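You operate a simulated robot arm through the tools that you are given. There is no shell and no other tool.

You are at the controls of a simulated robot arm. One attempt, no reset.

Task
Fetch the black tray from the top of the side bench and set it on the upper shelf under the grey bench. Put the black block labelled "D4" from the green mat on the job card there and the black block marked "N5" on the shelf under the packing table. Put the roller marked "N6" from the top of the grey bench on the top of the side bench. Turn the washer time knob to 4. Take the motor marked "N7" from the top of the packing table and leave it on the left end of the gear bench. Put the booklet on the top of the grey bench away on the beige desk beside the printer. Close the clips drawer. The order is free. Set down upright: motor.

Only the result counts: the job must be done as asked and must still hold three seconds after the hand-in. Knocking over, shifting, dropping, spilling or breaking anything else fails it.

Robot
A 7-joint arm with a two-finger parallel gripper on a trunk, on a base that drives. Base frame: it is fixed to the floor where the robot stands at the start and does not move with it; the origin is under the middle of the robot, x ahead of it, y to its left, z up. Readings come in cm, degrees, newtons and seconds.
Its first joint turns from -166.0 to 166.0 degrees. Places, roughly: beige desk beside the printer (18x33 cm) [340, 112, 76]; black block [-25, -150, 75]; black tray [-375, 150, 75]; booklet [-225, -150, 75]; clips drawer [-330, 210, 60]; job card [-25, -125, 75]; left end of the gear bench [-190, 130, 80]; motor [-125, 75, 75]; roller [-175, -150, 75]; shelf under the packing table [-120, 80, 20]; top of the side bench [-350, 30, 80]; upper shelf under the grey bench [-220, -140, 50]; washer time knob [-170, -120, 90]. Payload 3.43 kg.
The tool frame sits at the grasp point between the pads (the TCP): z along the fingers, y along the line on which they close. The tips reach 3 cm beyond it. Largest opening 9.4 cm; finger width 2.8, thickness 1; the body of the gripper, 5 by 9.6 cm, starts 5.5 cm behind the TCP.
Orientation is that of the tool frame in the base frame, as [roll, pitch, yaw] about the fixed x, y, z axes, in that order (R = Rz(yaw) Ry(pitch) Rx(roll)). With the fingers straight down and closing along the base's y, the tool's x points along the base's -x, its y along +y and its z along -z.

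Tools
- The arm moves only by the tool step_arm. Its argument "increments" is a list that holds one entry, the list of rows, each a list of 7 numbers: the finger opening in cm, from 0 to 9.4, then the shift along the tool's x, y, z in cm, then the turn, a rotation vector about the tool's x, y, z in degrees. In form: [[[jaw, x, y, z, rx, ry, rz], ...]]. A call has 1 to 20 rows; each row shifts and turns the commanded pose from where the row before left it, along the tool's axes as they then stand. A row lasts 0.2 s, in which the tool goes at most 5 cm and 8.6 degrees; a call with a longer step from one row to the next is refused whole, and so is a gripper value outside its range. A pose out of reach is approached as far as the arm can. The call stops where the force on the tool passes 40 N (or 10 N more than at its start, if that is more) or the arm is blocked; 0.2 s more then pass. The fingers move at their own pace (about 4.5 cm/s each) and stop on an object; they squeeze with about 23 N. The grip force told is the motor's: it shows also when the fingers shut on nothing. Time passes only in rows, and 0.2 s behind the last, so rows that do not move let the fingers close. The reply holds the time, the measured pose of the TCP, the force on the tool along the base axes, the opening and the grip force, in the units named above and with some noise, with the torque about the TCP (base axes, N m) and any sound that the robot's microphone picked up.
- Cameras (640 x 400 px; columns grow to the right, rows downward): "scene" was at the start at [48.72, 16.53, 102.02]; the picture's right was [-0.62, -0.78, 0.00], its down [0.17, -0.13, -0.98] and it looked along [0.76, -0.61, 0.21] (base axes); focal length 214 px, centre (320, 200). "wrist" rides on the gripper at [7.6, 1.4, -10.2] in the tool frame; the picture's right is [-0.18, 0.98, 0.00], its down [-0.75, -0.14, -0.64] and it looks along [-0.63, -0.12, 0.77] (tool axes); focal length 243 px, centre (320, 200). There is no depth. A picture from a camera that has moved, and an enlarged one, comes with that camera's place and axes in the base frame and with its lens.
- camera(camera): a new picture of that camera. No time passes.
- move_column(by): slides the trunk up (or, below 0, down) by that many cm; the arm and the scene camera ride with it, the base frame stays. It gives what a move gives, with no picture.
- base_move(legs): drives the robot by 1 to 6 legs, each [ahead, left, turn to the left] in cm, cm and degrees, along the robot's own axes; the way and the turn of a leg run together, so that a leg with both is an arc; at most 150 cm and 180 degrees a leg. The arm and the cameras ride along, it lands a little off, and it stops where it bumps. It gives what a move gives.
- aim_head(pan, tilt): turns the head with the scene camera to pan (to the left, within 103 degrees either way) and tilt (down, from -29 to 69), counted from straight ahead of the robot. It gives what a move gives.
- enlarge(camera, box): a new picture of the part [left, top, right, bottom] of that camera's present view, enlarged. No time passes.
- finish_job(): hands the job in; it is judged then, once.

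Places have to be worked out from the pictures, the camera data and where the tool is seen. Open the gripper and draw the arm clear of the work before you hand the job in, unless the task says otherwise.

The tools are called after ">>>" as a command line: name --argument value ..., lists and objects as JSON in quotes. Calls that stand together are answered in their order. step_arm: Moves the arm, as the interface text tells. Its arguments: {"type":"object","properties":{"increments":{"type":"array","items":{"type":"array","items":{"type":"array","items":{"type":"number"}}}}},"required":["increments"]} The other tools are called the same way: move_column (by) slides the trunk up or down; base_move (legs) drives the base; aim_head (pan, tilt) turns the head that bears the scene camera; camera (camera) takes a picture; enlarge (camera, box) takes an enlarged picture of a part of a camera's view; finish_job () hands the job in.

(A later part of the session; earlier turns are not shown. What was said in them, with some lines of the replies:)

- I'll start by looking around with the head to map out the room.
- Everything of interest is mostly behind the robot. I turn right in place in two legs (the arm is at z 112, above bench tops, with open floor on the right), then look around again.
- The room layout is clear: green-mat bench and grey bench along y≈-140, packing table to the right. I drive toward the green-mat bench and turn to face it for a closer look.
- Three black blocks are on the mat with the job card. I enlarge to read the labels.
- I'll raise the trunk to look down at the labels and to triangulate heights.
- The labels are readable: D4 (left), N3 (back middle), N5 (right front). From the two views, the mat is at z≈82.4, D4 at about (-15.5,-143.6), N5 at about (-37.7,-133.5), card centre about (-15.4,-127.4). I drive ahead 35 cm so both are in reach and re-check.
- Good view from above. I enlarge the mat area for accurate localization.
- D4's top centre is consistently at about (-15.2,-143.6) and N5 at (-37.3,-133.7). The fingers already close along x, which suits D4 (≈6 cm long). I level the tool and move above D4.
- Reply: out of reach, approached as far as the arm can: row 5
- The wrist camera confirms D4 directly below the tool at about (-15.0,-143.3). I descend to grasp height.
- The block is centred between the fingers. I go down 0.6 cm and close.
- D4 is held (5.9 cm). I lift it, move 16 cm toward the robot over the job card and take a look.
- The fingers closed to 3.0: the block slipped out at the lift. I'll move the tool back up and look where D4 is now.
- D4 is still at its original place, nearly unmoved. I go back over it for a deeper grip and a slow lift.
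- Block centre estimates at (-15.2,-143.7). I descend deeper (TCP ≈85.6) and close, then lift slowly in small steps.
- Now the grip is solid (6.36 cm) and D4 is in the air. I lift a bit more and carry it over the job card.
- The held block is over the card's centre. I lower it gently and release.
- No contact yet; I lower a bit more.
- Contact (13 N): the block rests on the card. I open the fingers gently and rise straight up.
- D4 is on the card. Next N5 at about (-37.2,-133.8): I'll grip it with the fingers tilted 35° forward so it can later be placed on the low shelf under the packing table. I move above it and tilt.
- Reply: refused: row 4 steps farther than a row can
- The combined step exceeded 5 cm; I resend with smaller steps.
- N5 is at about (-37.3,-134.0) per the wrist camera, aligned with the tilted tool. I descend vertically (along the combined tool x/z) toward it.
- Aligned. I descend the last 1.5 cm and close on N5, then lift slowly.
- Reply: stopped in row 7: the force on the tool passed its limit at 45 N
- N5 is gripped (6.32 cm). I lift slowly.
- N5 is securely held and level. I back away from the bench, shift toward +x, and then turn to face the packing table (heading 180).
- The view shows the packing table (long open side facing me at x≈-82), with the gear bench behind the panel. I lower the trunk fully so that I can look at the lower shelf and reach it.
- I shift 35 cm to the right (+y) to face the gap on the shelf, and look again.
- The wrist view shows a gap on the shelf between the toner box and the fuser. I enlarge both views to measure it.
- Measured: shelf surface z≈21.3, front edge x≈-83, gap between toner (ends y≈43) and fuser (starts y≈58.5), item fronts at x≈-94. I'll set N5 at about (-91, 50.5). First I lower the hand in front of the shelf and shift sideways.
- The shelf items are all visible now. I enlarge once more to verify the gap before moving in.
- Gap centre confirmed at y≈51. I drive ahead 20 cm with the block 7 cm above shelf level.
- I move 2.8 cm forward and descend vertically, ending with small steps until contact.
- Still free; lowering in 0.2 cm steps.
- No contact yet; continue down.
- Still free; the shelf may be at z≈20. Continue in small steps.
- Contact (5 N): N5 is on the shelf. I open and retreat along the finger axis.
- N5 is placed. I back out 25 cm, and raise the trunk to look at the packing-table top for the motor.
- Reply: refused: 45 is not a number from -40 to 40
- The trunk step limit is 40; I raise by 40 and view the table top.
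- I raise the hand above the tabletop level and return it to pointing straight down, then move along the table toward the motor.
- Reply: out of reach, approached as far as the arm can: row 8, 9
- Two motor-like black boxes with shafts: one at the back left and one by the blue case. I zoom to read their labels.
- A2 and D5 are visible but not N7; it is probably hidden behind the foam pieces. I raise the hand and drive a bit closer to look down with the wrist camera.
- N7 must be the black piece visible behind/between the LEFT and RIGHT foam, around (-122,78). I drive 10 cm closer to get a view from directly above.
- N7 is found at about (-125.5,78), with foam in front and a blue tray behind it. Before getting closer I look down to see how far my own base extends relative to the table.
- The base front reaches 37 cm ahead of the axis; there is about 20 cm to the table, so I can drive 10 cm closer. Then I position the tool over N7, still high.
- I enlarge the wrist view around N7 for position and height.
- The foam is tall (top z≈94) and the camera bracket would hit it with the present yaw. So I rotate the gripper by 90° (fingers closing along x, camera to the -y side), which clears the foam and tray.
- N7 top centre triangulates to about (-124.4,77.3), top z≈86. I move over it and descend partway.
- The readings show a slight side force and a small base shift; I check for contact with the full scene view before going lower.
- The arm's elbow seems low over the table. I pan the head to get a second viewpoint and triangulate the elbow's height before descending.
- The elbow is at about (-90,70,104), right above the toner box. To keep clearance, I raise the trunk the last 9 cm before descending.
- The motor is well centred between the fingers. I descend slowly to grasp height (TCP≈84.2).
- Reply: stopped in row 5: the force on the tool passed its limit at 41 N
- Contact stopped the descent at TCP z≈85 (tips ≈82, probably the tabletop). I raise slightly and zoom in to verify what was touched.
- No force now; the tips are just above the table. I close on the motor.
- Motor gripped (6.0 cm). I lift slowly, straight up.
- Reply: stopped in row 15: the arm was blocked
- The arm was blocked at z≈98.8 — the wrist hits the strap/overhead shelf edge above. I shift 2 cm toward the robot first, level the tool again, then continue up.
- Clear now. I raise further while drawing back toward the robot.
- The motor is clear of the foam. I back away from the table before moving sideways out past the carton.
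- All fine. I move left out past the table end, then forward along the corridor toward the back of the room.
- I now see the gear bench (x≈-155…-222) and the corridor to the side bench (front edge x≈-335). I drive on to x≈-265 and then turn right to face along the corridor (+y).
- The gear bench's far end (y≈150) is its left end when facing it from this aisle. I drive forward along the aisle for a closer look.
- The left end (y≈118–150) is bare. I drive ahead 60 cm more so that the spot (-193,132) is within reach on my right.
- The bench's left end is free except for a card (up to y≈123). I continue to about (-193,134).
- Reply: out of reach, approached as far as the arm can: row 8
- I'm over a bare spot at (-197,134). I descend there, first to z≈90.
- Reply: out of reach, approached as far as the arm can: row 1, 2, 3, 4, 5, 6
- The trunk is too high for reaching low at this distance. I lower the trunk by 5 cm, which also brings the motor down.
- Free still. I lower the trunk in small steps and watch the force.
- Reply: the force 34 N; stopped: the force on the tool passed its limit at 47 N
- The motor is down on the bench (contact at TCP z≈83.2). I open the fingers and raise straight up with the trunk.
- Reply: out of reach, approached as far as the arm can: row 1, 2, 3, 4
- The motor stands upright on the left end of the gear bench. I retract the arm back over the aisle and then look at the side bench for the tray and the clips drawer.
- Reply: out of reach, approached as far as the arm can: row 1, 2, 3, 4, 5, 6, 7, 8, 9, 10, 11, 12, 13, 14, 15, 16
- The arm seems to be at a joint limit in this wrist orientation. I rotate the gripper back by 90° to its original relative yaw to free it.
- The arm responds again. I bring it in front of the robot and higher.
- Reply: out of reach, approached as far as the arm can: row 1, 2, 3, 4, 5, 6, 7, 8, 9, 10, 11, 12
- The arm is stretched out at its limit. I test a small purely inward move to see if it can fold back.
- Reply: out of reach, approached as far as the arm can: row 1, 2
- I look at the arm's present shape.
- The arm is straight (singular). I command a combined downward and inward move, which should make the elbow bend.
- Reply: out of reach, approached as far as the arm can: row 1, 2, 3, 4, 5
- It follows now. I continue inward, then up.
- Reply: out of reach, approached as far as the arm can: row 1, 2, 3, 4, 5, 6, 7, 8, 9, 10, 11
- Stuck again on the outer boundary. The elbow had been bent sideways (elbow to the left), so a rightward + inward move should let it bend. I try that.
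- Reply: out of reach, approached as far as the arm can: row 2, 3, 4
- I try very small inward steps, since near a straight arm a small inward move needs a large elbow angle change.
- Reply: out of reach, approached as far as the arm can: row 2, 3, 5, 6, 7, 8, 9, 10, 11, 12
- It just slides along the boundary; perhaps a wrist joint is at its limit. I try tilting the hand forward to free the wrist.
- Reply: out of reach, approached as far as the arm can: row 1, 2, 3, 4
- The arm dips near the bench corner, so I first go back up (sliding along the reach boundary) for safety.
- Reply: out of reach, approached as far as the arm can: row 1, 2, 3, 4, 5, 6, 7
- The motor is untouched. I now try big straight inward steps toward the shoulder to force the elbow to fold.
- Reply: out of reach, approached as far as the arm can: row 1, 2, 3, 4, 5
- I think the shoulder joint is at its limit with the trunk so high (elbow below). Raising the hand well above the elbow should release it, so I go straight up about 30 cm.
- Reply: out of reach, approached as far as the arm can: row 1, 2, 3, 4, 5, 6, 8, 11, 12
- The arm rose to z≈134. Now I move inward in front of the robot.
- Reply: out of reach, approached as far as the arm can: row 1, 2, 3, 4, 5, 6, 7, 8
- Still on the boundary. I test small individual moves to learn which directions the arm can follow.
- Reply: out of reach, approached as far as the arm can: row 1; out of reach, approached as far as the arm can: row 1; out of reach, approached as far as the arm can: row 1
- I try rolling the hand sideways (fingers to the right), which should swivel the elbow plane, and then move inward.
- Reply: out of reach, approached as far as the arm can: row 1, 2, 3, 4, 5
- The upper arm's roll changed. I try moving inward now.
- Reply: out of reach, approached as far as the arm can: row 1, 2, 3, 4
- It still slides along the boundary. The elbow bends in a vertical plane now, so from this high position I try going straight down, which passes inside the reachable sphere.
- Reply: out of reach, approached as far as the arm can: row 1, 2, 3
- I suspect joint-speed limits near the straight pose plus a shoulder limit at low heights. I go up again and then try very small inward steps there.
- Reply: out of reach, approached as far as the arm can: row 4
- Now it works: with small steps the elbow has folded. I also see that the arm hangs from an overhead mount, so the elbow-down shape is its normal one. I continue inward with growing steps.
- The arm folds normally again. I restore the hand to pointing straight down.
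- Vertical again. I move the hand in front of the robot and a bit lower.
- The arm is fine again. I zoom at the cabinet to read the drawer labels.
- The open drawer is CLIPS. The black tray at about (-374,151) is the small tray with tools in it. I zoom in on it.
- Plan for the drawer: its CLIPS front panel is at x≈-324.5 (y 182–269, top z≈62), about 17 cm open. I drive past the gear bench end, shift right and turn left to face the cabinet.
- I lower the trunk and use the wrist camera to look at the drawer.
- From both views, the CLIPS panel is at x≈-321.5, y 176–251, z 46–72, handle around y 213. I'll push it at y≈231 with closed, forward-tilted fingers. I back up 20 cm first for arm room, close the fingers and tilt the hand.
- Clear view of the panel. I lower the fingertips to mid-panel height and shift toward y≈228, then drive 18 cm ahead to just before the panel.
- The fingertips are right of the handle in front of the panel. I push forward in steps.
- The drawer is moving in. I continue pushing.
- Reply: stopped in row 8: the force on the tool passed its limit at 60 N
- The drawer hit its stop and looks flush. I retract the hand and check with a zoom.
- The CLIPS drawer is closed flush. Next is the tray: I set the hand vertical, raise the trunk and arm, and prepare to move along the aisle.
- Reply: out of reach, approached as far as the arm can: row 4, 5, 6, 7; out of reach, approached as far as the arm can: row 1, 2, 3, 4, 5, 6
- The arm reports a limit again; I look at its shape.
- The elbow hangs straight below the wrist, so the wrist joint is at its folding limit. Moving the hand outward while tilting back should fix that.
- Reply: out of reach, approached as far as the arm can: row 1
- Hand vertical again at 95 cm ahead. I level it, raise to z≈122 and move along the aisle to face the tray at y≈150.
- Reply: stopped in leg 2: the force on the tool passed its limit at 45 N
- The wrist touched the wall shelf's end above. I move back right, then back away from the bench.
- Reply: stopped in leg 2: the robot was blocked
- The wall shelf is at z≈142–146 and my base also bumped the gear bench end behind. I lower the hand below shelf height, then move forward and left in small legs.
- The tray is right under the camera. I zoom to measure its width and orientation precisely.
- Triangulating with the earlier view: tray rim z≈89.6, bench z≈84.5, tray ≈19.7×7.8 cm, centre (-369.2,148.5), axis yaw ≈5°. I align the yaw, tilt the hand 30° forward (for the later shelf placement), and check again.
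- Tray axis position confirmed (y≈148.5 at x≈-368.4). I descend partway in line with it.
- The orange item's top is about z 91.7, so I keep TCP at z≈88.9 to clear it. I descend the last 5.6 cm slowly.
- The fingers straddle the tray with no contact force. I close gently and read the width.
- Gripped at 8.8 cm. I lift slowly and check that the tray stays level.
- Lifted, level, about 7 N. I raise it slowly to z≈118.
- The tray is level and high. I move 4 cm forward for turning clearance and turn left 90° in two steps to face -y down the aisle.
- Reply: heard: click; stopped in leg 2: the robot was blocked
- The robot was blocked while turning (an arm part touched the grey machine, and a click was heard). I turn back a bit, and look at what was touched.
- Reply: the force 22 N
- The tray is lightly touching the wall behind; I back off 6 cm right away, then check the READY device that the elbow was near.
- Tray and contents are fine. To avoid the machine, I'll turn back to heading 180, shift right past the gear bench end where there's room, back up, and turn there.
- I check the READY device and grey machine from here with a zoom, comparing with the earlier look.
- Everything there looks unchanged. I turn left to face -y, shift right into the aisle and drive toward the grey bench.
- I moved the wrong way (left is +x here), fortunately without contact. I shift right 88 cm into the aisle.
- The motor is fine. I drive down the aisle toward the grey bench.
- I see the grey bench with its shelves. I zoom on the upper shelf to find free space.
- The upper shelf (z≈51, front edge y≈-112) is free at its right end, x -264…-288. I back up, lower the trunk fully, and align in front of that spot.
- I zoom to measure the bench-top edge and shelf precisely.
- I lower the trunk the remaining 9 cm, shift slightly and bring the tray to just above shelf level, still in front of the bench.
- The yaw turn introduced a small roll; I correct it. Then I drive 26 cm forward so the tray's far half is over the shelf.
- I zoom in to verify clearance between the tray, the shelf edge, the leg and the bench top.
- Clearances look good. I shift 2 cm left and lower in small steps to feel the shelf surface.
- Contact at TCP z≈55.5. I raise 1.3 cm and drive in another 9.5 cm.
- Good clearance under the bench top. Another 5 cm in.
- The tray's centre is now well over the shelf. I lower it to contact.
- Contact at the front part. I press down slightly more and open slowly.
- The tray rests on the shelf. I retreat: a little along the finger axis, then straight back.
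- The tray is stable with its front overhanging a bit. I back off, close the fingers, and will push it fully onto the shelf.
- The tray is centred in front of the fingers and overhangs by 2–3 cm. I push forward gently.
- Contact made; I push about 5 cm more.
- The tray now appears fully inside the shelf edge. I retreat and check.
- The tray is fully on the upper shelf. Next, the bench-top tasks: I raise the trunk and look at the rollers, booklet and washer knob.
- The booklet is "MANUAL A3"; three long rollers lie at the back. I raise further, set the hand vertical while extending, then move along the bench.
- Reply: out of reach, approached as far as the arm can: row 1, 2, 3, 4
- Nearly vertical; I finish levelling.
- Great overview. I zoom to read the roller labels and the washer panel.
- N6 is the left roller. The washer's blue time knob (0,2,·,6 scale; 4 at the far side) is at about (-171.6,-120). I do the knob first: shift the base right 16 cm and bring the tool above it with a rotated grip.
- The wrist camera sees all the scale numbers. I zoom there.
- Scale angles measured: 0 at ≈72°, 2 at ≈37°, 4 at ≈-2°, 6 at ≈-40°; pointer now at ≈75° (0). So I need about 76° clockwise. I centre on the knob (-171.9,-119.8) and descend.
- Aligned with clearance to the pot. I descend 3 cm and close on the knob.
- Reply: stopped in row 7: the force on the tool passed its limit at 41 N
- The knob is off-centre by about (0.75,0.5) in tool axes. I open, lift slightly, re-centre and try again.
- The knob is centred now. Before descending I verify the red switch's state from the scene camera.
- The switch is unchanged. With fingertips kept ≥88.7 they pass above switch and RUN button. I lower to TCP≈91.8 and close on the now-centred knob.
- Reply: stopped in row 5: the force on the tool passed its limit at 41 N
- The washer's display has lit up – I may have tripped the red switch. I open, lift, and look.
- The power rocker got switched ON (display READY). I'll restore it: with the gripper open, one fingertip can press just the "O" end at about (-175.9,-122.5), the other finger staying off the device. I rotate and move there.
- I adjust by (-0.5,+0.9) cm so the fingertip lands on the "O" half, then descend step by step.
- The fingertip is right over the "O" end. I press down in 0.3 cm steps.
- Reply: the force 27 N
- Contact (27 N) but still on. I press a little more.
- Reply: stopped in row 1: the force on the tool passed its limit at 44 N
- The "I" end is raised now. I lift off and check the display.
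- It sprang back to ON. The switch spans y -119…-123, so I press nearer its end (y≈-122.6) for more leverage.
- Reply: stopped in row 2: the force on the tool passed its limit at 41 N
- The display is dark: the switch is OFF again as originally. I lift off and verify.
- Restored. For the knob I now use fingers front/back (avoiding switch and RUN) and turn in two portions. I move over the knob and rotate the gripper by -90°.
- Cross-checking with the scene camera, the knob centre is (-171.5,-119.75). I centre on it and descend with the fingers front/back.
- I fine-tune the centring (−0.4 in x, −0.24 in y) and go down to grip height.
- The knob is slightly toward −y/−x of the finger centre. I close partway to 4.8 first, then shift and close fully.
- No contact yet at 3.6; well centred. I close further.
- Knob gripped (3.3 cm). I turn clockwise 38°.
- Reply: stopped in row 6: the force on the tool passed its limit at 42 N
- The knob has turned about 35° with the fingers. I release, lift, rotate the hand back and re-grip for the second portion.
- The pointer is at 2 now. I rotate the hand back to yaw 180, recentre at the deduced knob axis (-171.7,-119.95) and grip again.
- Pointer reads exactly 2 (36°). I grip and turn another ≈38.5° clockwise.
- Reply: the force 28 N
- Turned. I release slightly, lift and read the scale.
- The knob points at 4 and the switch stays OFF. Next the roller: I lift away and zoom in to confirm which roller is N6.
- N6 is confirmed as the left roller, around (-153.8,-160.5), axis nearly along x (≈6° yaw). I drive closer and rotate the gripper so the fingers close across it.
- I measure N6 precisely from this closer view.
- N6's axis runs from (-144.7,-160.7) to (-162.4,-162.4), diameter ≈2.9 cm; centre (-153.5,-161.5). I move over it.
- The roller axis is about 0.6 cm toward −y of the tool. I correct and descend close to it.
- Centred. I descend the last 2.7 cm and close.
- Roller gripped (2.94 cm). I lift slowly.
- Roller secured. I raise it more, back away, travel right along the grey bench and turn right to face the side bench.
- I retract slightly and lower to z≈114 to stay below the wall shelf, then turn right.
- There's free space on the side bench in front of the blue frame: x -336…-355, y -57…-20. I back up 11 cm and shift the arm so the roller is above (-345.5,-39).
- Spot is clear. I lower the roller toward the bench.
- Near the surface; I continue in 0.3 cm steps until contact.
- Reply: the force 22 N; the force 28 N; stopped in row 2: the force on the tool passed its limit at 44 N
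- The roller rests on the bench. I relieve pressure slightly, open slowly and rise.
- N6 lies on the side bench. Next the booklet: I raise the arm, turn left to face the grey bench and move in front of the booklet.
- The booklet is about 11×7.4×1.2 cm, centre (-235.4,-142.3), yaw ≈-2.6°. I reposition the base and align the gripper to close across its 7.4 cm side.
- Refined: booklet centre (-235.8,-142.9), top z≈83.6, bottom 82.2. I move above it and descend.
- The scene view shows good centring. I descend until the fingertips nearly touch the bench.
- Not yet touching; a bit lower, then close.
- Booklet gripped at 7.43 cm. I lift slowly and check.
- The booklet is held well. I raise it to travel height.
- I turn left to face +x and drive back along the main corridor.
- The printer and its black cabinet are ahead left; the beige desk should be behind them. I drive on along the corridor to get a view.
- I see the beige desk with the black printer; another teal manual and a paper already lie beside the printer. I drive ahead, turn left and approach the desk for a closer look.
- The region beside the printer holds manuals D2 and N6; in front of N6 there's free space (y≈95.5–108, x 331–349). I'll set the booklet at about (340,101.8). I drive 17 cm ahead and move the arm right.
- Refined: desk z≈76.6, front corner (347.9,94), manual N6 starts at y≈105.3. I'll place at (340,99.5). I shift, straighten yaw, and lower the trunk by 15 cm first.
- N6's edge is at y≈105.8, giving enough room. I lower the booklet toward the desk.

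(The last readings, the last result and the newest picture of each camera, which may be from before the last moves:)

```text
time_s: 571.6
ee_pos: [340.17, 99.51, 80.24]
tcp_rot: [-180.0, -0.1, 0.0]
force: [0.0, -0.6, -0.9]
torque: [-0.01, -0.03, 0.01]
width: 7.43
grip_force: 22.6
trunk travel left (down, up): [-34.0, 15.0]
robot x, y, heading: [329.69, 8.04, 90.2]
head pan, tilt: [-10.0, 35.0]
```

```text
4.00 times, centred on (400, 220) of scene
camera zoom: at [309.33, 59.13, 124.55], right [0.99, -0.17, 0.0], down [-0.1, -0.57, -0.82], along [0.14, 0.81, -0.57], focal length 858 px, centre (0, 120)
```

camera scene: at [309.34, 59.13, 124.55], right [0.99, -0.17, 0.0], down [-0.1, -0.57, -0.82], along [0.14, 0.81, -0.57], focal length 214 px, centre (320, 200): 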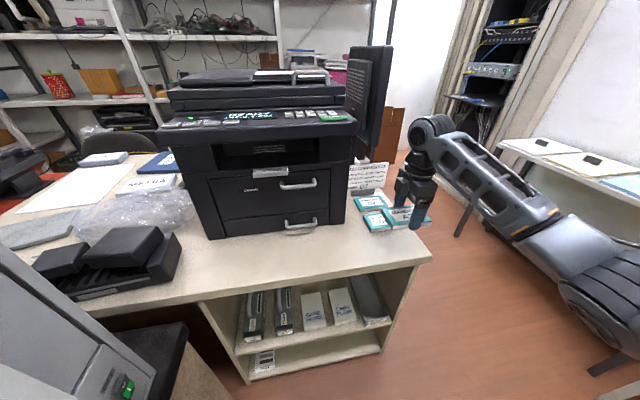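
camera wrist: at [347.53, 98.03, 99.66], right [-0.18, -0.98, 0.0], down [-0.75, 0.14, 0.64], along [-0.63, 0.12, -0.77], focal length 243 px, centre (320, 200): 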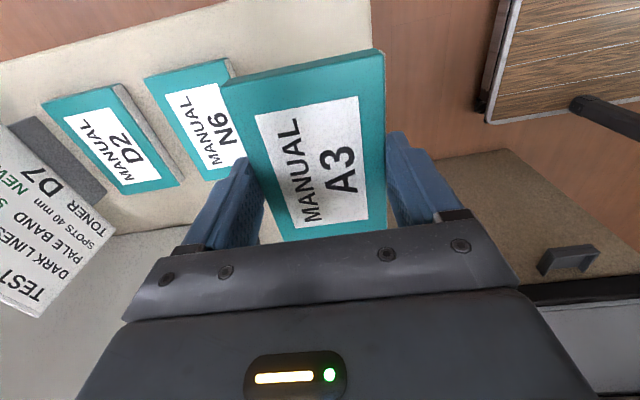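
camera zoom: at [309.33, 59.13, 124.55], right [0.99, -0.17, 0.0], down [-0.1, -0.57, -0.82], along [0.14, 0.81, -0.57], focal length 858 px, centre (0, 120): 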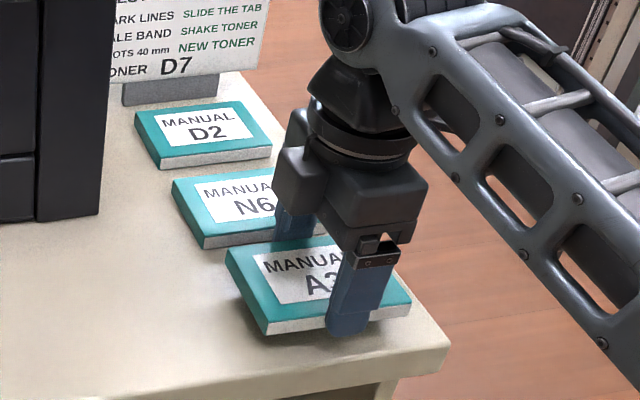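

>>> step_arm --increments '[[[5, 0, 0, 0.25, 0, 0, 0], [5, 0, 0, 0, 0, 0, 0]]]'

>>> step_arm --increments '[[[5, 0, 0, 0.25, 0, 0, 0], [5, 0, 0, 0, 0, 0, 0]]]'

>>> step_arm --increments '[[[5, 0, 0, 0.25, 0, 0, 0], [5, 0, 0, 0, 0, 0, 0]]]'

>>> step_arm --increments '[[[5, 0, 0, 0.2, 0, 0, 0], [5, 0, 0, 0, 0, 0, 0]]]'

```text
time_s: 572.2
ee_pos: [340.25, 99.47, 80.04]
tcp_rot: [-179.9, -0.1, 0.0]
force: [-0.6, 0.0, -0.7]
torque: [0.01, 0.01, 0.03]
width: 7.44
grip_force: 23.1
trunk travel left (down, up): [-34.0, 15.0]
robot x, y, heading: [329.28, 8.34, 89.8]
head pan, tilt: [-10.0, 35.0]
```

```text
time_s: 572.9
ee_pos: [340.13, 99.52, 79.76]
tcp_rot: [180.0, -0.1, 0.0]
force: [-0.7, -0.1, -0.9]
torque: [-0.01, -0.01, 0.01]
width: 7.43
grip_force: 23.1
trunk travel left (down, up): [-34.0, 15.0]
robot x, y, heading: [329.4, 7.94, 90.1]
head pan, tilt: [-10.0, 35.0]
```

```text
time_s: 573.5
ee_pos: [340.22, 99.62, 79.49]
tcp_rot: [-180.0, -0.1, 0.0]
force: [0.1, 0.1, -1.6]
torque: [0.01, -0.01, 0.0]
width: 7.43
grip_force: 22.5
trunk travel left (down, up): [-34.0, 15.0]
robot x, y, heading: [329.24, 7.76, 89.8]
head pan, tilt: [-10.0, 35.0]
```

```text
time_s: 574.0
ee_pos: [340.2, 99.44, 79.24]
tcp_rot: [-180.0, -0.1, 0.0]
force: [-0.5, -0.1, -0.9]
torque: [0.06, 0.0, 0.02]
width: 7.44
grip_force: 22.9
trunk travel left (down, up): [-34.0, 15.0]
robot x, y, heading: [329.48, 8.15, 90.1]
head pan, tilt: [-10.0, 35.0]
```

>>> step_arm --increments '[[[5, 0, 0, 0.2, 0, 0, 0], [5, 0, 0, 0, 0, 0, 0]]]'

>>> step_arm --increments '[[[5, 0, 0, 0.2, 0, 0, 0], [5, 0, 0, 0, 0, 0, 0]]]'

>>> step_arm --increments '[[[5, 0, 0, 0.2, 0, 0, 0], [5, 0, 0, 0, 0, 0, 0]]]'

>>> step_arm --increments '[[[5, 0, 0, 0.2, 0, 0, 0], [5, 0, 0, 0, 0, 0, 0]]]'

>>> enlarge --camera "scene" --box '[340, 170, 460, 270]'

```text
time_s: 574.6
ee_pos: [340.27, 99.51, 79.15]
tcp_rot: [179.9, -0.1, -0.1]
force: [0.1, -0.4, -0.7]
torque: [0.05, 0.02, 0.02]
width: 7.44
grip_force: 22.5
trunk travel left (down, up): [-34.0, 15.0]
robot x, y, heading: [329.07, 8.07, 90.1]
head pan, tilt: [-10.0, 35.0]
```

```text
time_s: 575.2
ee_pos: [340.03, 99.53, 78.88]
tcp_rot: [-179.9, -0.1, 0.0]
force: [0.8, 0.2, -1.4]
torque: [0.02, 0.01, 0.0]
width: 7.44
grip_force: 23.5
trunk travel left (down, up): [-34.0, 15.0]
robot x, y, heading: [329.77, 8.14, 90.1]
head pan, tilt: [-10.0, 35.0]
```

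```text
time_s: 575.9
ee_pos: [340.16, 99.58, 78.65]
tcp_rot: [-180.0, -0.1, 0.0]
force: [-0.1, -1.3, -1.0]
torque: [0.01, -0.04, 0.02]
width: 7.46
grip_force: 23.3
trunk travel left (down, up): [-34.0, 15.0]
robot x, y, heading: [329.18, 8.17, 89.9]
head pan, tilt: [-10.0, 35.0]
```

```text
time_s: 576.5
ee_pos: [339.98, 99.56, 78.55]
tcp_rot: [-179.9, -0.1, -0.1]
force: [0.2, -1.1, 5.1]
torque: [-0.28, -0.13, -0.02]
width: 7.44
grip_force: 22.9
trunk travel left (down, up): [-34.0, 15.0]
robot x, y, heading: [329.46, 7.73, 89.9]
head pan, tilt: [-10.0, 35.0]
```

```text
4.00 times, centred on (400, 220) of scene
camera zoom: at [309.33, 59.11, 124.57], right [0.99, -0.17, 0.0], down [-0.1, -0.57, -0.82], along [0.14, 0.81, -0.57], focal length 858 px, centre (0, 120)
```

zoom: 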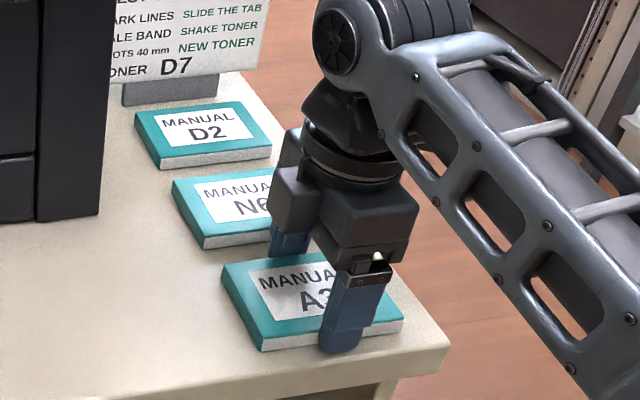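

The booklet touches the desk. I open a little and rise straight up.

>>> step_arm --increments '[[[7.6, 0, 0, 0, 0, 0, 0], [7.9, 0, 0, 0, 0, 0, 0], [8.3, 0, 0, 0, 0, 0, 0], [8.3, 0, 0, -0.5, 0, 0, 0], [8.3, 0, 0, -1.5, 0, 0, 0], [8.3, 0, 0, -3, 0, 0, 0], [8.3, 0, 0, -4, 0, 0, 0], [8.3, 0, 0, -4, 0, 0, 0], [8.3, 0, 0, -4, 0, 0, 0], [8.3, 0, 0, 0, 0, 0, 0]]]'

>>> camera --camera "wrist"

>>> enlarge --camera "scene" --box '[320, 160, 460, 270]'

```text
time_s: 578.6
ee_pos: [340.27, 99.34, 95.53]
tcp_rot: [-180.0, -0.1, 0.0]
force: [0.3, -0.1, -0.1]
torque: [0.04, 0.01, 0.01]
width: 8.29
grip_force: 0.0
trunk travel left (down, up): [-34.0, 15.0]
robot x, y, heading: [329.59, 7.9, 90.2]
head pan, tilt: [-10.0, 35.0]
```

```text
taken
camera wrist: at [347.75, 97.91, 105.76], right [-0.18, -0.98, 0.0], down [-0.75, 0.14, 0.64], along [-0.63, 0.12, -0.77], focal length 243 px, centre (320, 200)
```

wrist: 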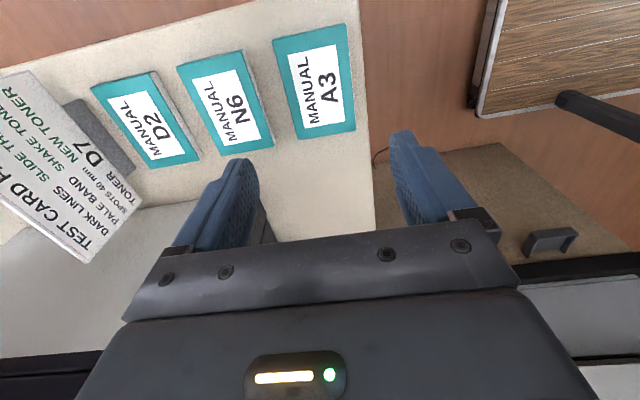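

```text
3.64 times, centred on (390, 215) of scene
camera zoom: at [309.34, 59.13, 124.55], right [0.99, -0.17, 0.0], down [-0.1, -0.57, -0.82], along [0.14, 0.81, -0.57], focal length 780 px, centre (66, 146)
```

zoom: 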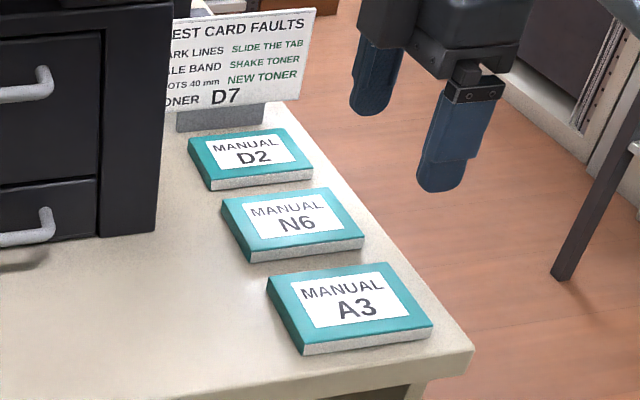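

The booklet is placed neatly in front of the other manuals. I raise the arm and back away; then I'll drive back to double-check the knob and the roller.

>>> move_column --by 15

>>> base_move --legs '[[-60, 0, 0], [0, 0, 45], [0, 0, 45]]'

>>> aim_head --pan 0 --tilt 15

>>> camera --camera "scene"

```text
time_s: 580.4
ee_pos: [340.25, 99.4, 110.56]
tcp_rot: [180.0, -0.1, 0.0]
force: [-0.5, 0.2, -0.3]
torque: [-0.01, -0.03, 0.0]
width: 8.31
grip_force: 0.1
trunk travel left (down, up): [-49.0, 0.0]
robot x, y, heading: [329.63, 8.44, 90.2]
head pan, tilt: [-10.0, 35.0]
```

```text
time_s: 585.4
ee_pos: [285.02, 29.18, 110.53]
tcp_rot: [179.4, -0.5, 35.0]
force: [1.0, -1.2, 0.6]
torque: [0.14, 0.22, -0.01]
width: 8.28
grip_force: 0.0
trunk travel left (down, up): [-49.0, 0.0]
robot x, y, heading: [329.63, -50.97, 126.9]
head pan, tilt: [-10.0, 35.0]
stopped in leg 2: the force on the tool passed its limit at 120 N (the readings are from after the stop); the commanded pose is now the measured one
```

```text
time_s: 586.2
ee_pos: [284.9, 29.18, 110.41]
tcp_rot: [179.5, -0.5, 34.8]
force: [2.8, 0.2, -0.1]
torque: [0.08, 0.42, -0.09]
width: 8.32
grip_force: 0.1
trunk travel left (down, up): [-49.0, 0.0]
robot x, y, heading: [329.56, -50.85, 127.1]
head pan, tilt: [0.0, 15.0]
```

```text
taken
camera scene: at [281.52, -22.57, 142.75], right [0.8, 0.6, 0.0], down [0.16, -0.21, -0.97], along [-0.58, 0.77, -0.26], focal length 214 px, centre (320, 200)
```

scene: 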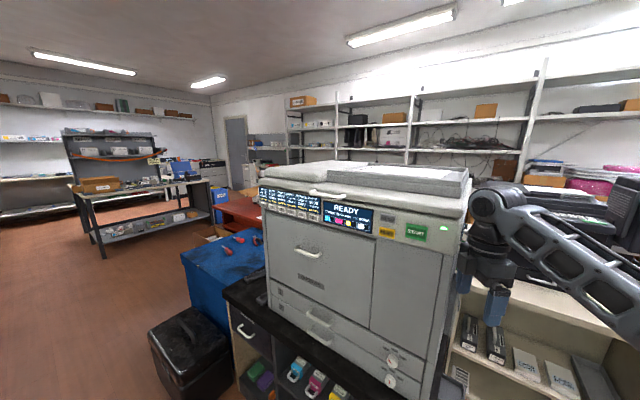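

I misjudged: turning left here bumped the hand against the big copier. I turn back right immediately and inspect.

>>> base_move --legs '[[0, 0, -15]]'

>>> aim_head --pan 30 --tilt 20

>>> camera --camera "scene"

>>> aim_head --pan -20 --tilt 20

>>> camera --camera "scene"

```text
time_s: 587.5
ee_pos: [307.02, 37.91, 110.45]
tcp_rot: [179.3, -0.5, 20.1]
force: [-0.7, -0.2, 0.2]
torque: [0.03, -0.01, -0.02]
width: 8.25
grip_force: 0.0
trunk travel left (down, up): [-49.0, 0.0]
robot x, y, heading: [329.84, -51.26, 112.3]
head pan, tilt: [0.0, 15.0]
```

```text
time_s: 588.5
ee_pos: [306.98, 37.93, 110.55]
tcp_rot: [179.4, -0.5, 20.1]
force: [-0.1, -0.5, 0.5]
torque: [0.01, -0.02, 0.0]
width: 8.32
grip_force: 0.0
trunk travel left (down, up): [-49.0, 0.0]
robot x, y, heading: [329.84, -51.09, 112.0]
head pan, tilt: [30.0, 20.0]
```

```text
taken
camera scene: at [286.52, -14.1, 141.94], right [0.61, 0.79, 0.0], down [0.27, -0.21, -0.94], along [-0.74, 0.58, -0.34], focal length 214 px, centre (320, 200)
```

scene: 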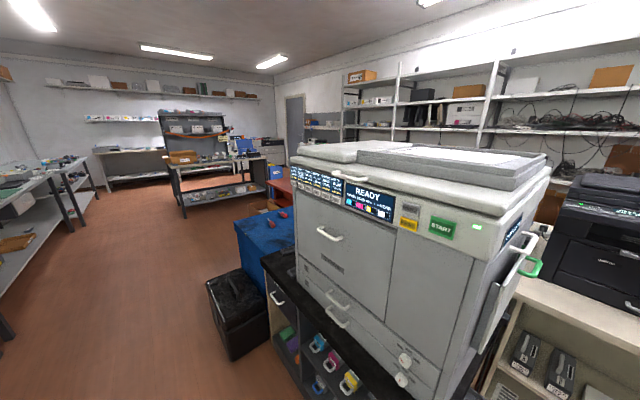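

```text
time_s: 589.7
ee_pos: [306.91, 37.94, 110.51]
tcp_rot: [179.4, -0.4, 20.0]
force: [0.5, -0.2, 0.6]
torque: [-0.03, 0.0, 0.05]
width: 8.32
grip_force: 0.0
trunk travel left (down, up): [-49.0, 0.0]
robot x, y, heading: [329.76, -51.1, 112.2]
head pan, tilt: [-20.0, 20.0]
```

```text
taken
camera scene: at [293.52, -10.52, 141.94], right [1.0, 0.04, 0.0], down [0.01, -0.34, -0.94], along [-0.04, 0.94, -0.34], focal length 214 px, centre (320, 200)
```

scene: 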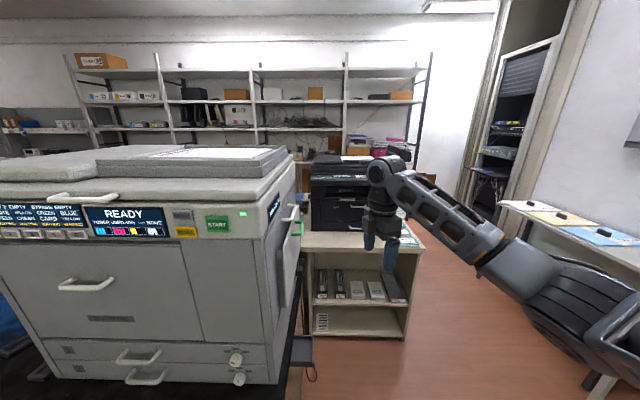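

>>> enlarge --camera "scene" --box '[200, 140, 420, 380]'

```text
1.67 times, centred on (310, 260) of scene
camera zoom: at [293.52, -10.52, 141.94], right [1.0, 0.04, 0.0], down [0.01, -0.34, -0.94], along [-0.04, 0.94, -0.34], focal length 358 px, centre (337, 100)
```

zoom: 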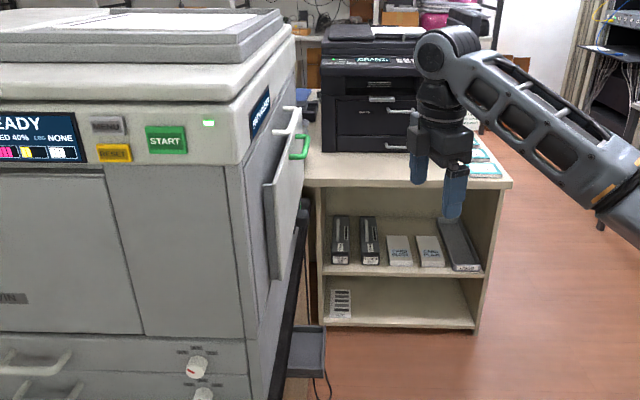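

The copier looks unchanged (its side lever triangulates to the same spot before and after). I retrace my path safely: turn right to heading 0, then reverse along the corridor to re-check the roller and the knob.

>>> base_move --legs '[[0, 0, -56], [0, 0, -56]]'

>>> base_move --legs '[[-110, 0, 0], [-120, 0, 0], [-120, 0, 0]]'

```text
time_s: 595.1
ee_pos: [420.09, -66.41, 110.44]
tcp_rot: [179.4, -0.5, -93.8]
force: [0.1, -1.0, 0.3]
torque: [-0.01, 0.04, -0.01]
width: 8.31
grip_force: 0.1
trunk travel left (down, up): [-49.0, 0.0]
robot x, y, heading: [329.36, -51.24, -1.7]
head pan, tilt: [-20.0, 20.0]
```

```text
time_s: 612.0
ee_pos: [73.76, -51.48, 110.46]
tcp_rot: [179.4, -0.5, -94.7]
force: [-1.1, -0.4, 0.0]
torque: [-0.02, -0.03, 0.0]
width: 8.28
grip_force: 0.1
trunk travel left (down, up): [-49.0, 0.0]
robot x, y, heading: [-16.23, -34.64, -2.8]
head pan, tilt: [-20.0, 20.0]
```

>>> base_move --legs '[[-10, -16, 2.6], [-100, 0, 0], [-100, 0, 0]]'

>>> aim_head --pan -100 --tilt 25

>>> camera --camera "scene"

```text
time_s: 622.8
ee_pos: [-130.85, -62.34, 110.56]
tcp_rot: [179.5, -0.4, -94.5]
force: [0.5, 0.5, 0.0]
torque: [0.02, 0.0, -0.01]
width: 8.33
grip_force: 0.0
trunk travel left (down, up): [-49.0, 0.0]
robot x, y, heading: [-221.08, -46.03, -2.4]
head pan, tilt: [-20.0, 20.0]
```

```text
time_s: 624.3
ee_pos: [-130.72, -62.22, 110.4]
tcp_rot: [179.4, -0.5, -94.5]
force: [-0.4, 0.5, 0.1]
torque: [-0.03, -0.01, 0.02]
width: 8.27
grip_force: 0.0
trunk travel left (down, up): [-49.0, 0.0]
robot x, y, heading: [-220.95, -45.93, -2.4]
head pan, tilt: [-100.0, 25.0]
```

```text
taken
camera scene: at [-179.85, -35.0, 141.13], right [-0.98, 0.22, 0.0], down [0.09, 0.41, -0.91], along [-0.2, -0.89, -0.42], focal length 214 px, centre (320, 200)
```

scene: 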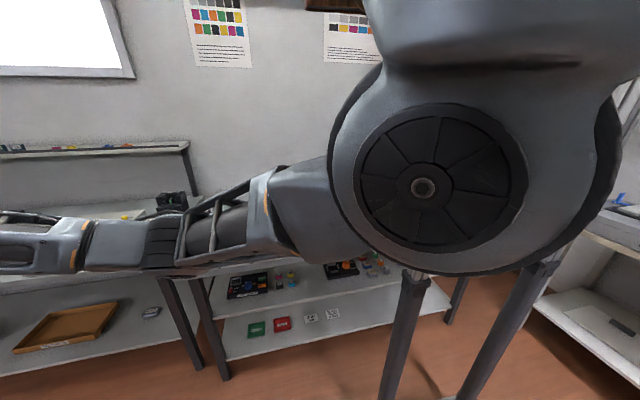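

I shift a little to the earlier turning spot and turn right to face the grey bench.

>>> base_move --legs '[[-8, -6, 0], [0, 0, -44], [0, 0, -44]]'

>>> aim_head --pan 40 --tilt 35

>>> camera --camera "scene"

>>> aim_head --pan -70 --tilt 15

>>> camera --camera "scene"

```text
time_s: 629.6
ee_pos: [-245.05, -141.8, 110.48]
tcp_rot: [179.4, -0.5, 175.9]
force: [0.1, 0.3, 1.0]
torque: [-0.02, 0.03, -0.05]
width: 8.31
grip_force: 0.0
trunk travel left (down, up): [-49.0, 0.0]
robot x, y, heading: [-229.61, -51.31, -92.2]
head pan, tilt: [-100.0, 25.0]
```

```text
time_s: 631.8
ee_pos: [-245.12, -142.05, 110.44]
tcp_rot: [179.4, -0.4, 175.9]
force: [0.5, 0.5, 0.1]
torque: [0.05, 0.03, -0.02]
width: 8.31
grip_force: 0.1
trunk travel left (down, up): [-49.0, 0.0]
robot x, y, heading: [-229.52, -51.33, -92.0]
head pan, tilt: [40.0, 35.0]
```

```text
taken
camera scene: at [-203.88, -101.2, 139.55], right [-0.79, -0.61, 0.0], down [-0.35, 0.45, -0.82], along [0.5, -0.65, -0.57], focal length 214 px, centre (320, 200)
```

scene: 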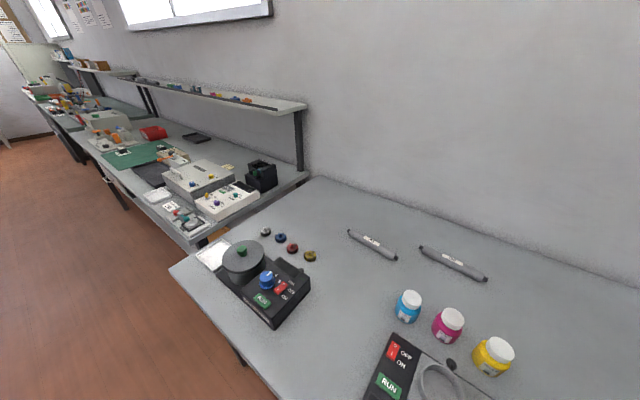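

```text
time_s: 633.7
ee_pos: [-245.11, -141.96, 110.46]
tcp_rot: [179.4, -0.5, 175.9]
force: [-0.2, 0.3, -0.2]
torque: [0.01, 0.02, 0.03]
width: 8.3
grip_force: 0.1
trunk travel left (down, up): [-49.0, 0.0]
robot x, y, heading: [-228.88, -51.58, -91.8]
head pan, tilt: [-70.0, 15.0]
```

```text
taken
camera scene: at [-218.18, -97.13, 142.75], right [-0.31, 0.95, 0.0], down [0.25, 0.08, -0.97], along [-0.92, -0.3, -0.26], focal length 214 px, centre (320, 200)
```

scene: 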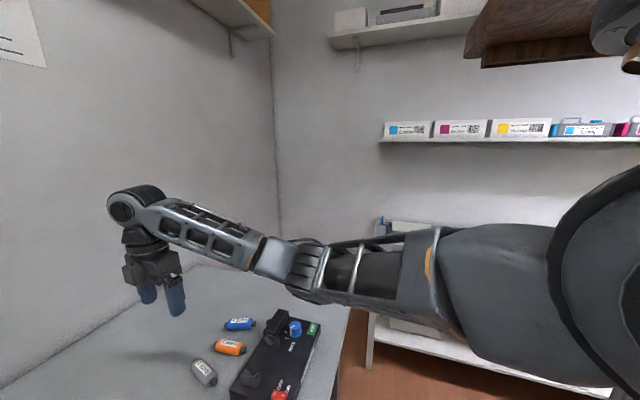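

>>> aim_head --pan 40 --tilt 35

>>> enlarge --camera "scene" --box '[230, 250, 320, 320]'

>>> base_move --legs '[[0, -37, 0.8], [8, 0, 0]]'

>>> aim_head --pan -95 --tilt 25

>>> camera --camera "scene"

```text
time_s: 635.6
ee_pos: [-245.16, -141.97, 110.51]
tcp_rot: [179.4, -0.5, 175.9]
force: [-0.8, 0.1, 0.3]
torque: [0.0, 0.04, 0.02]
width: 8.28
grip_force: 0.1
trunk travel left (down, up): [-49.0, 0.0]
robot x, y, heading: [-229.31, -51.52, -92.1]
head pan, tilt: [40.0, 35.0]
```

```text
5.71 times, centred on (275, 285) of scene
camera zoom: at [-203.88, -101.2, 139.55], right [-0.79, -0.61, 0.0], down [-0.35, 0.45, -0.82], along [0.5, -0.65, -0.57], focal length 1226 px, centre (577, -286)
```

zoom: 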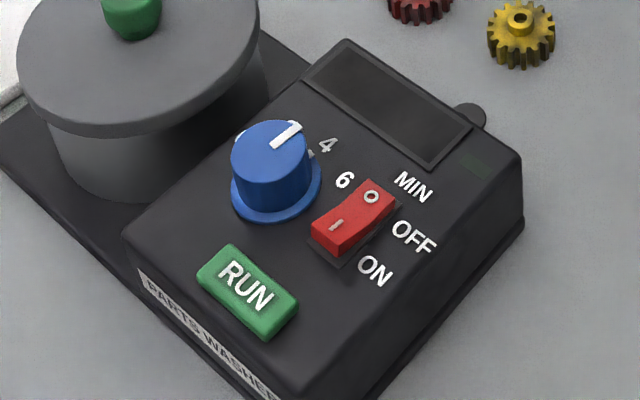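

```text
time_s: 638.6
ee_pos: [-282.3, -148.76, 110.54]
tcp_rot: [179.5, -0.5, 176.4]
force: [-0.4, 0.3, -0.2]
torque: [-0.01, -0.01, -0.01]
width: 8.28
grip_force: 0.0
trunk travel left (down, up): [-49.0, 0.0]
robot x, y, heading: [-266.85, -58.22, -91.9]
head pan, tilt: [40.0, 35.0]
```

```text
time_s: 640.8
ee_pos: [-282.2, -148.8, 110.36]
tcp_rot: [179.4, -0.5, 176.3]
force: [0.1, 0.1, -0.3]
torque: [0.0, 0.03, 0.01]
width: 8.31
grip_force: 0.1
trunk travel left (down, up): [-49.0, 0.0]
robot x, y, heading: [-266.98, -58.16, -91.6]
head pan, tilt: [-95.0, 25.0]
```

```text
taken
camera scene: at [-256.0, -99.78, 141.13], right [0.12, 0.99, 0.0], down [0.42, -0.05, -0.91], along [-0.9, 0.1, -0.42], focal length 214 px, centre (320, 200)
```

scene: 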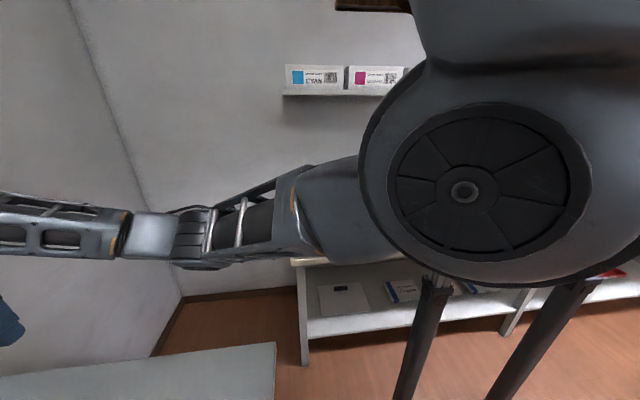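

The knob pointer and the "4" mark align (0° vs -2°), switch OFF. Now I turn right to view the roller on the side bench.

>>> base_move --legs '[[0, 0, -44], [0, 0, -44]]'

>>> aim_head --pan -15 --tilt 35

>>> camera --camera "scene"

```text
time_s: 645.3
ee_pos: [-357.86, -44.31, 110.57]
tcp_rot: [179.4, -0.5, 87.0]
force: [-0.4, -0.4, 0.3]
torque: [0.01, -0.02, 0.02]
width: 8.3
grip_force: 0.1
trunk travel left (down, up): [-49.0, 0.0]
robot x, y, heading: [-267.48, -57.73, 179.0]
head pan, tilt: [-95.0, 25.0]
```

```text
time_s: 646.8
ee_pos: [-357.9, -44.3, 110.58]
tcp_rot: [179.4, -0.5, 87.1]
force: [-0.5, -0.9, 0.3]
torque: [-0.01, -0.01, 0.0]
width: 8.3
grip_force: 0.1
trunk travel left (down, up): [-49.0, 0.0]
robot x, y, heading: [-267.33, -58.39, 178.9]
head pan, tilt: [-15.0, 35.0]
```

```text
taken
camera scene: at [-318.13, -76.44, 139.55], right [0.27, 0.96, 0.0], down [0.55, -0.16, -0.82], along [-0.79, 0.22, -0.57], focal length 214 px, centre (320, 200)
```

scene: 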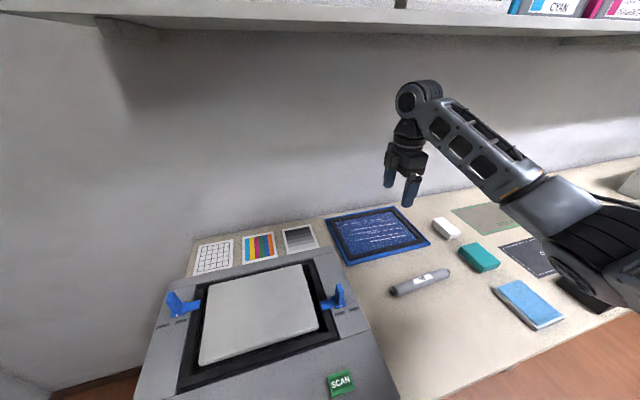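

The roller is still where I put it. I take one look along the side bench at the machines near where the click was heard.

>>> base_move --legs '[[-15, 0, 0]]'

>>> aim_head --pan -55 --tilt 20

>>> camera --camera "scene"

```text
time_s: 648.2
ee_pos: [-343.07, -44.19, 110.48]
tcp_rot: [179.3, -0.5, 87.0]
force: [-0.3, -0.7, 0.0]
torque: [0.01, -0.01, -0.01]
width: 8.29
grip_force: 0.0
trunk travel left (down, up): [-49.0, 0.0]
robot x, y, heading: [-252.18, -59.04, 178.9]
head pan, tilt: [-15.0, 35.0]
```

```text
time_s: 649.2
ee_pos: [-342.93, -44.32, 110.46]
tcp_rot: [179.5, -0.5, 86.8]
force: [0.3, -0.1, -0.6]
torque: [0.02, 0.0, -0.01]
width: 8.29
grip_force: 0.0
trunk travel left (down, up): [-49.0, 0.0]
robot x, y, heading: [-252.58, -58.49, 178.8]
head pan, tilt: [-55.0, 20.0]
```

```text
taken
camera scene: at [-300.06, -71.25, 141.93], right [0.83, 0.56, 0.0], down [0.19, -0.28, -0.94], along [-0.53, 0.78, -0.34], focal length 214 px, centre (320, 200)
```

scene: 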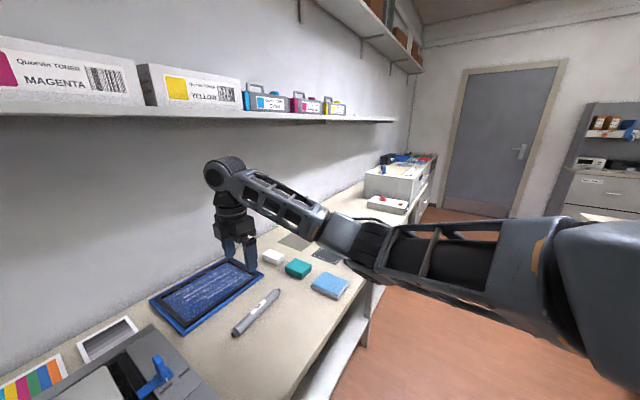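

>>> enlarge --camera "scene" --box '[350, 145, 450, 220]'

```text
5.33 times, centred on (400, 182) of scene
camera zoom: at [-300.06, -71.25, 141.93], right [0.83, 0.56, 0.0], down [0.19, -0.28, -0.94], along [-0.53, 0.78, -0.34], focal length 1144 px, centre (-107, 293)
```

zoom: 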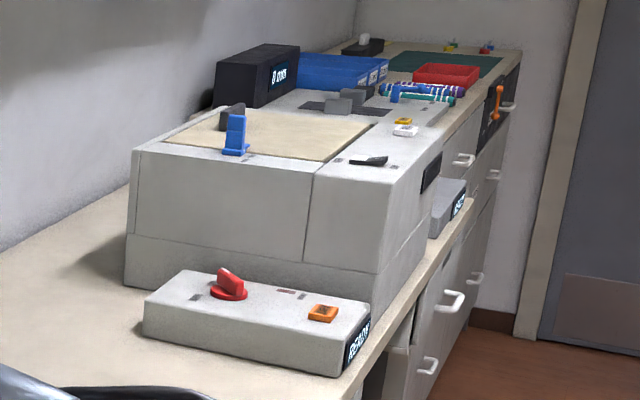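

Everything is in its place: the machine is off, the drawers are closed, the roller is lying still, and the arm is clear with the gripper open. I hand in the job.

>>> finish_job

```text
The job is handed in.
```

I handed the job in with all eight parts done, but I also made some unintended contacts along the way. I re-checked the knob and the roller just before handing in. I last saw the other items when I placed them, or when I drove past later.

| Item | Where it is now |
|---|---|
| Black block D4 | On the job card on the green mat |
| Black block N5 | On the shelf under the packing table, between the toner and the fuser |
| Motor N7 | Upright on the left end of the gear bench |
| Clips drawer | Pushed fully closed |
| Black tray | On the right end of the upper shelf under the grey bench; contents still in it when I left it |
| Washer time knob | Pointing at 4, to within about 3 degrees |
| Roller N6 | On the side bench, in front of the blue frame; still in place about 150 seconds later |
| Booklet (MANUAL A3) | On the beige desk, in front of manual N6 |

The unintended contacts, any of which could count against the job:

- **Washer switch:** while gripping the knob I turned the power switch on by accident. I pressed it back to off, and the display was dark when I last looked.
- **Copier:** my hand hit the side of the big copier with about 120 N while I was turning. From before-and-after views it does not appear to have moved.
- **Side bench:** while I was carrying the tray, something touched as I turned, and I heard a click. I don't know what clicked; the machine there was off and looked unchanged later.
- **Smaller contacts:** the wrist touched the wall shelf's end above the side bench, and the strap or shelf above the packing table. The tray briefly touched the wall, and my base bumped the gear bench. I saw no damage from any of these.
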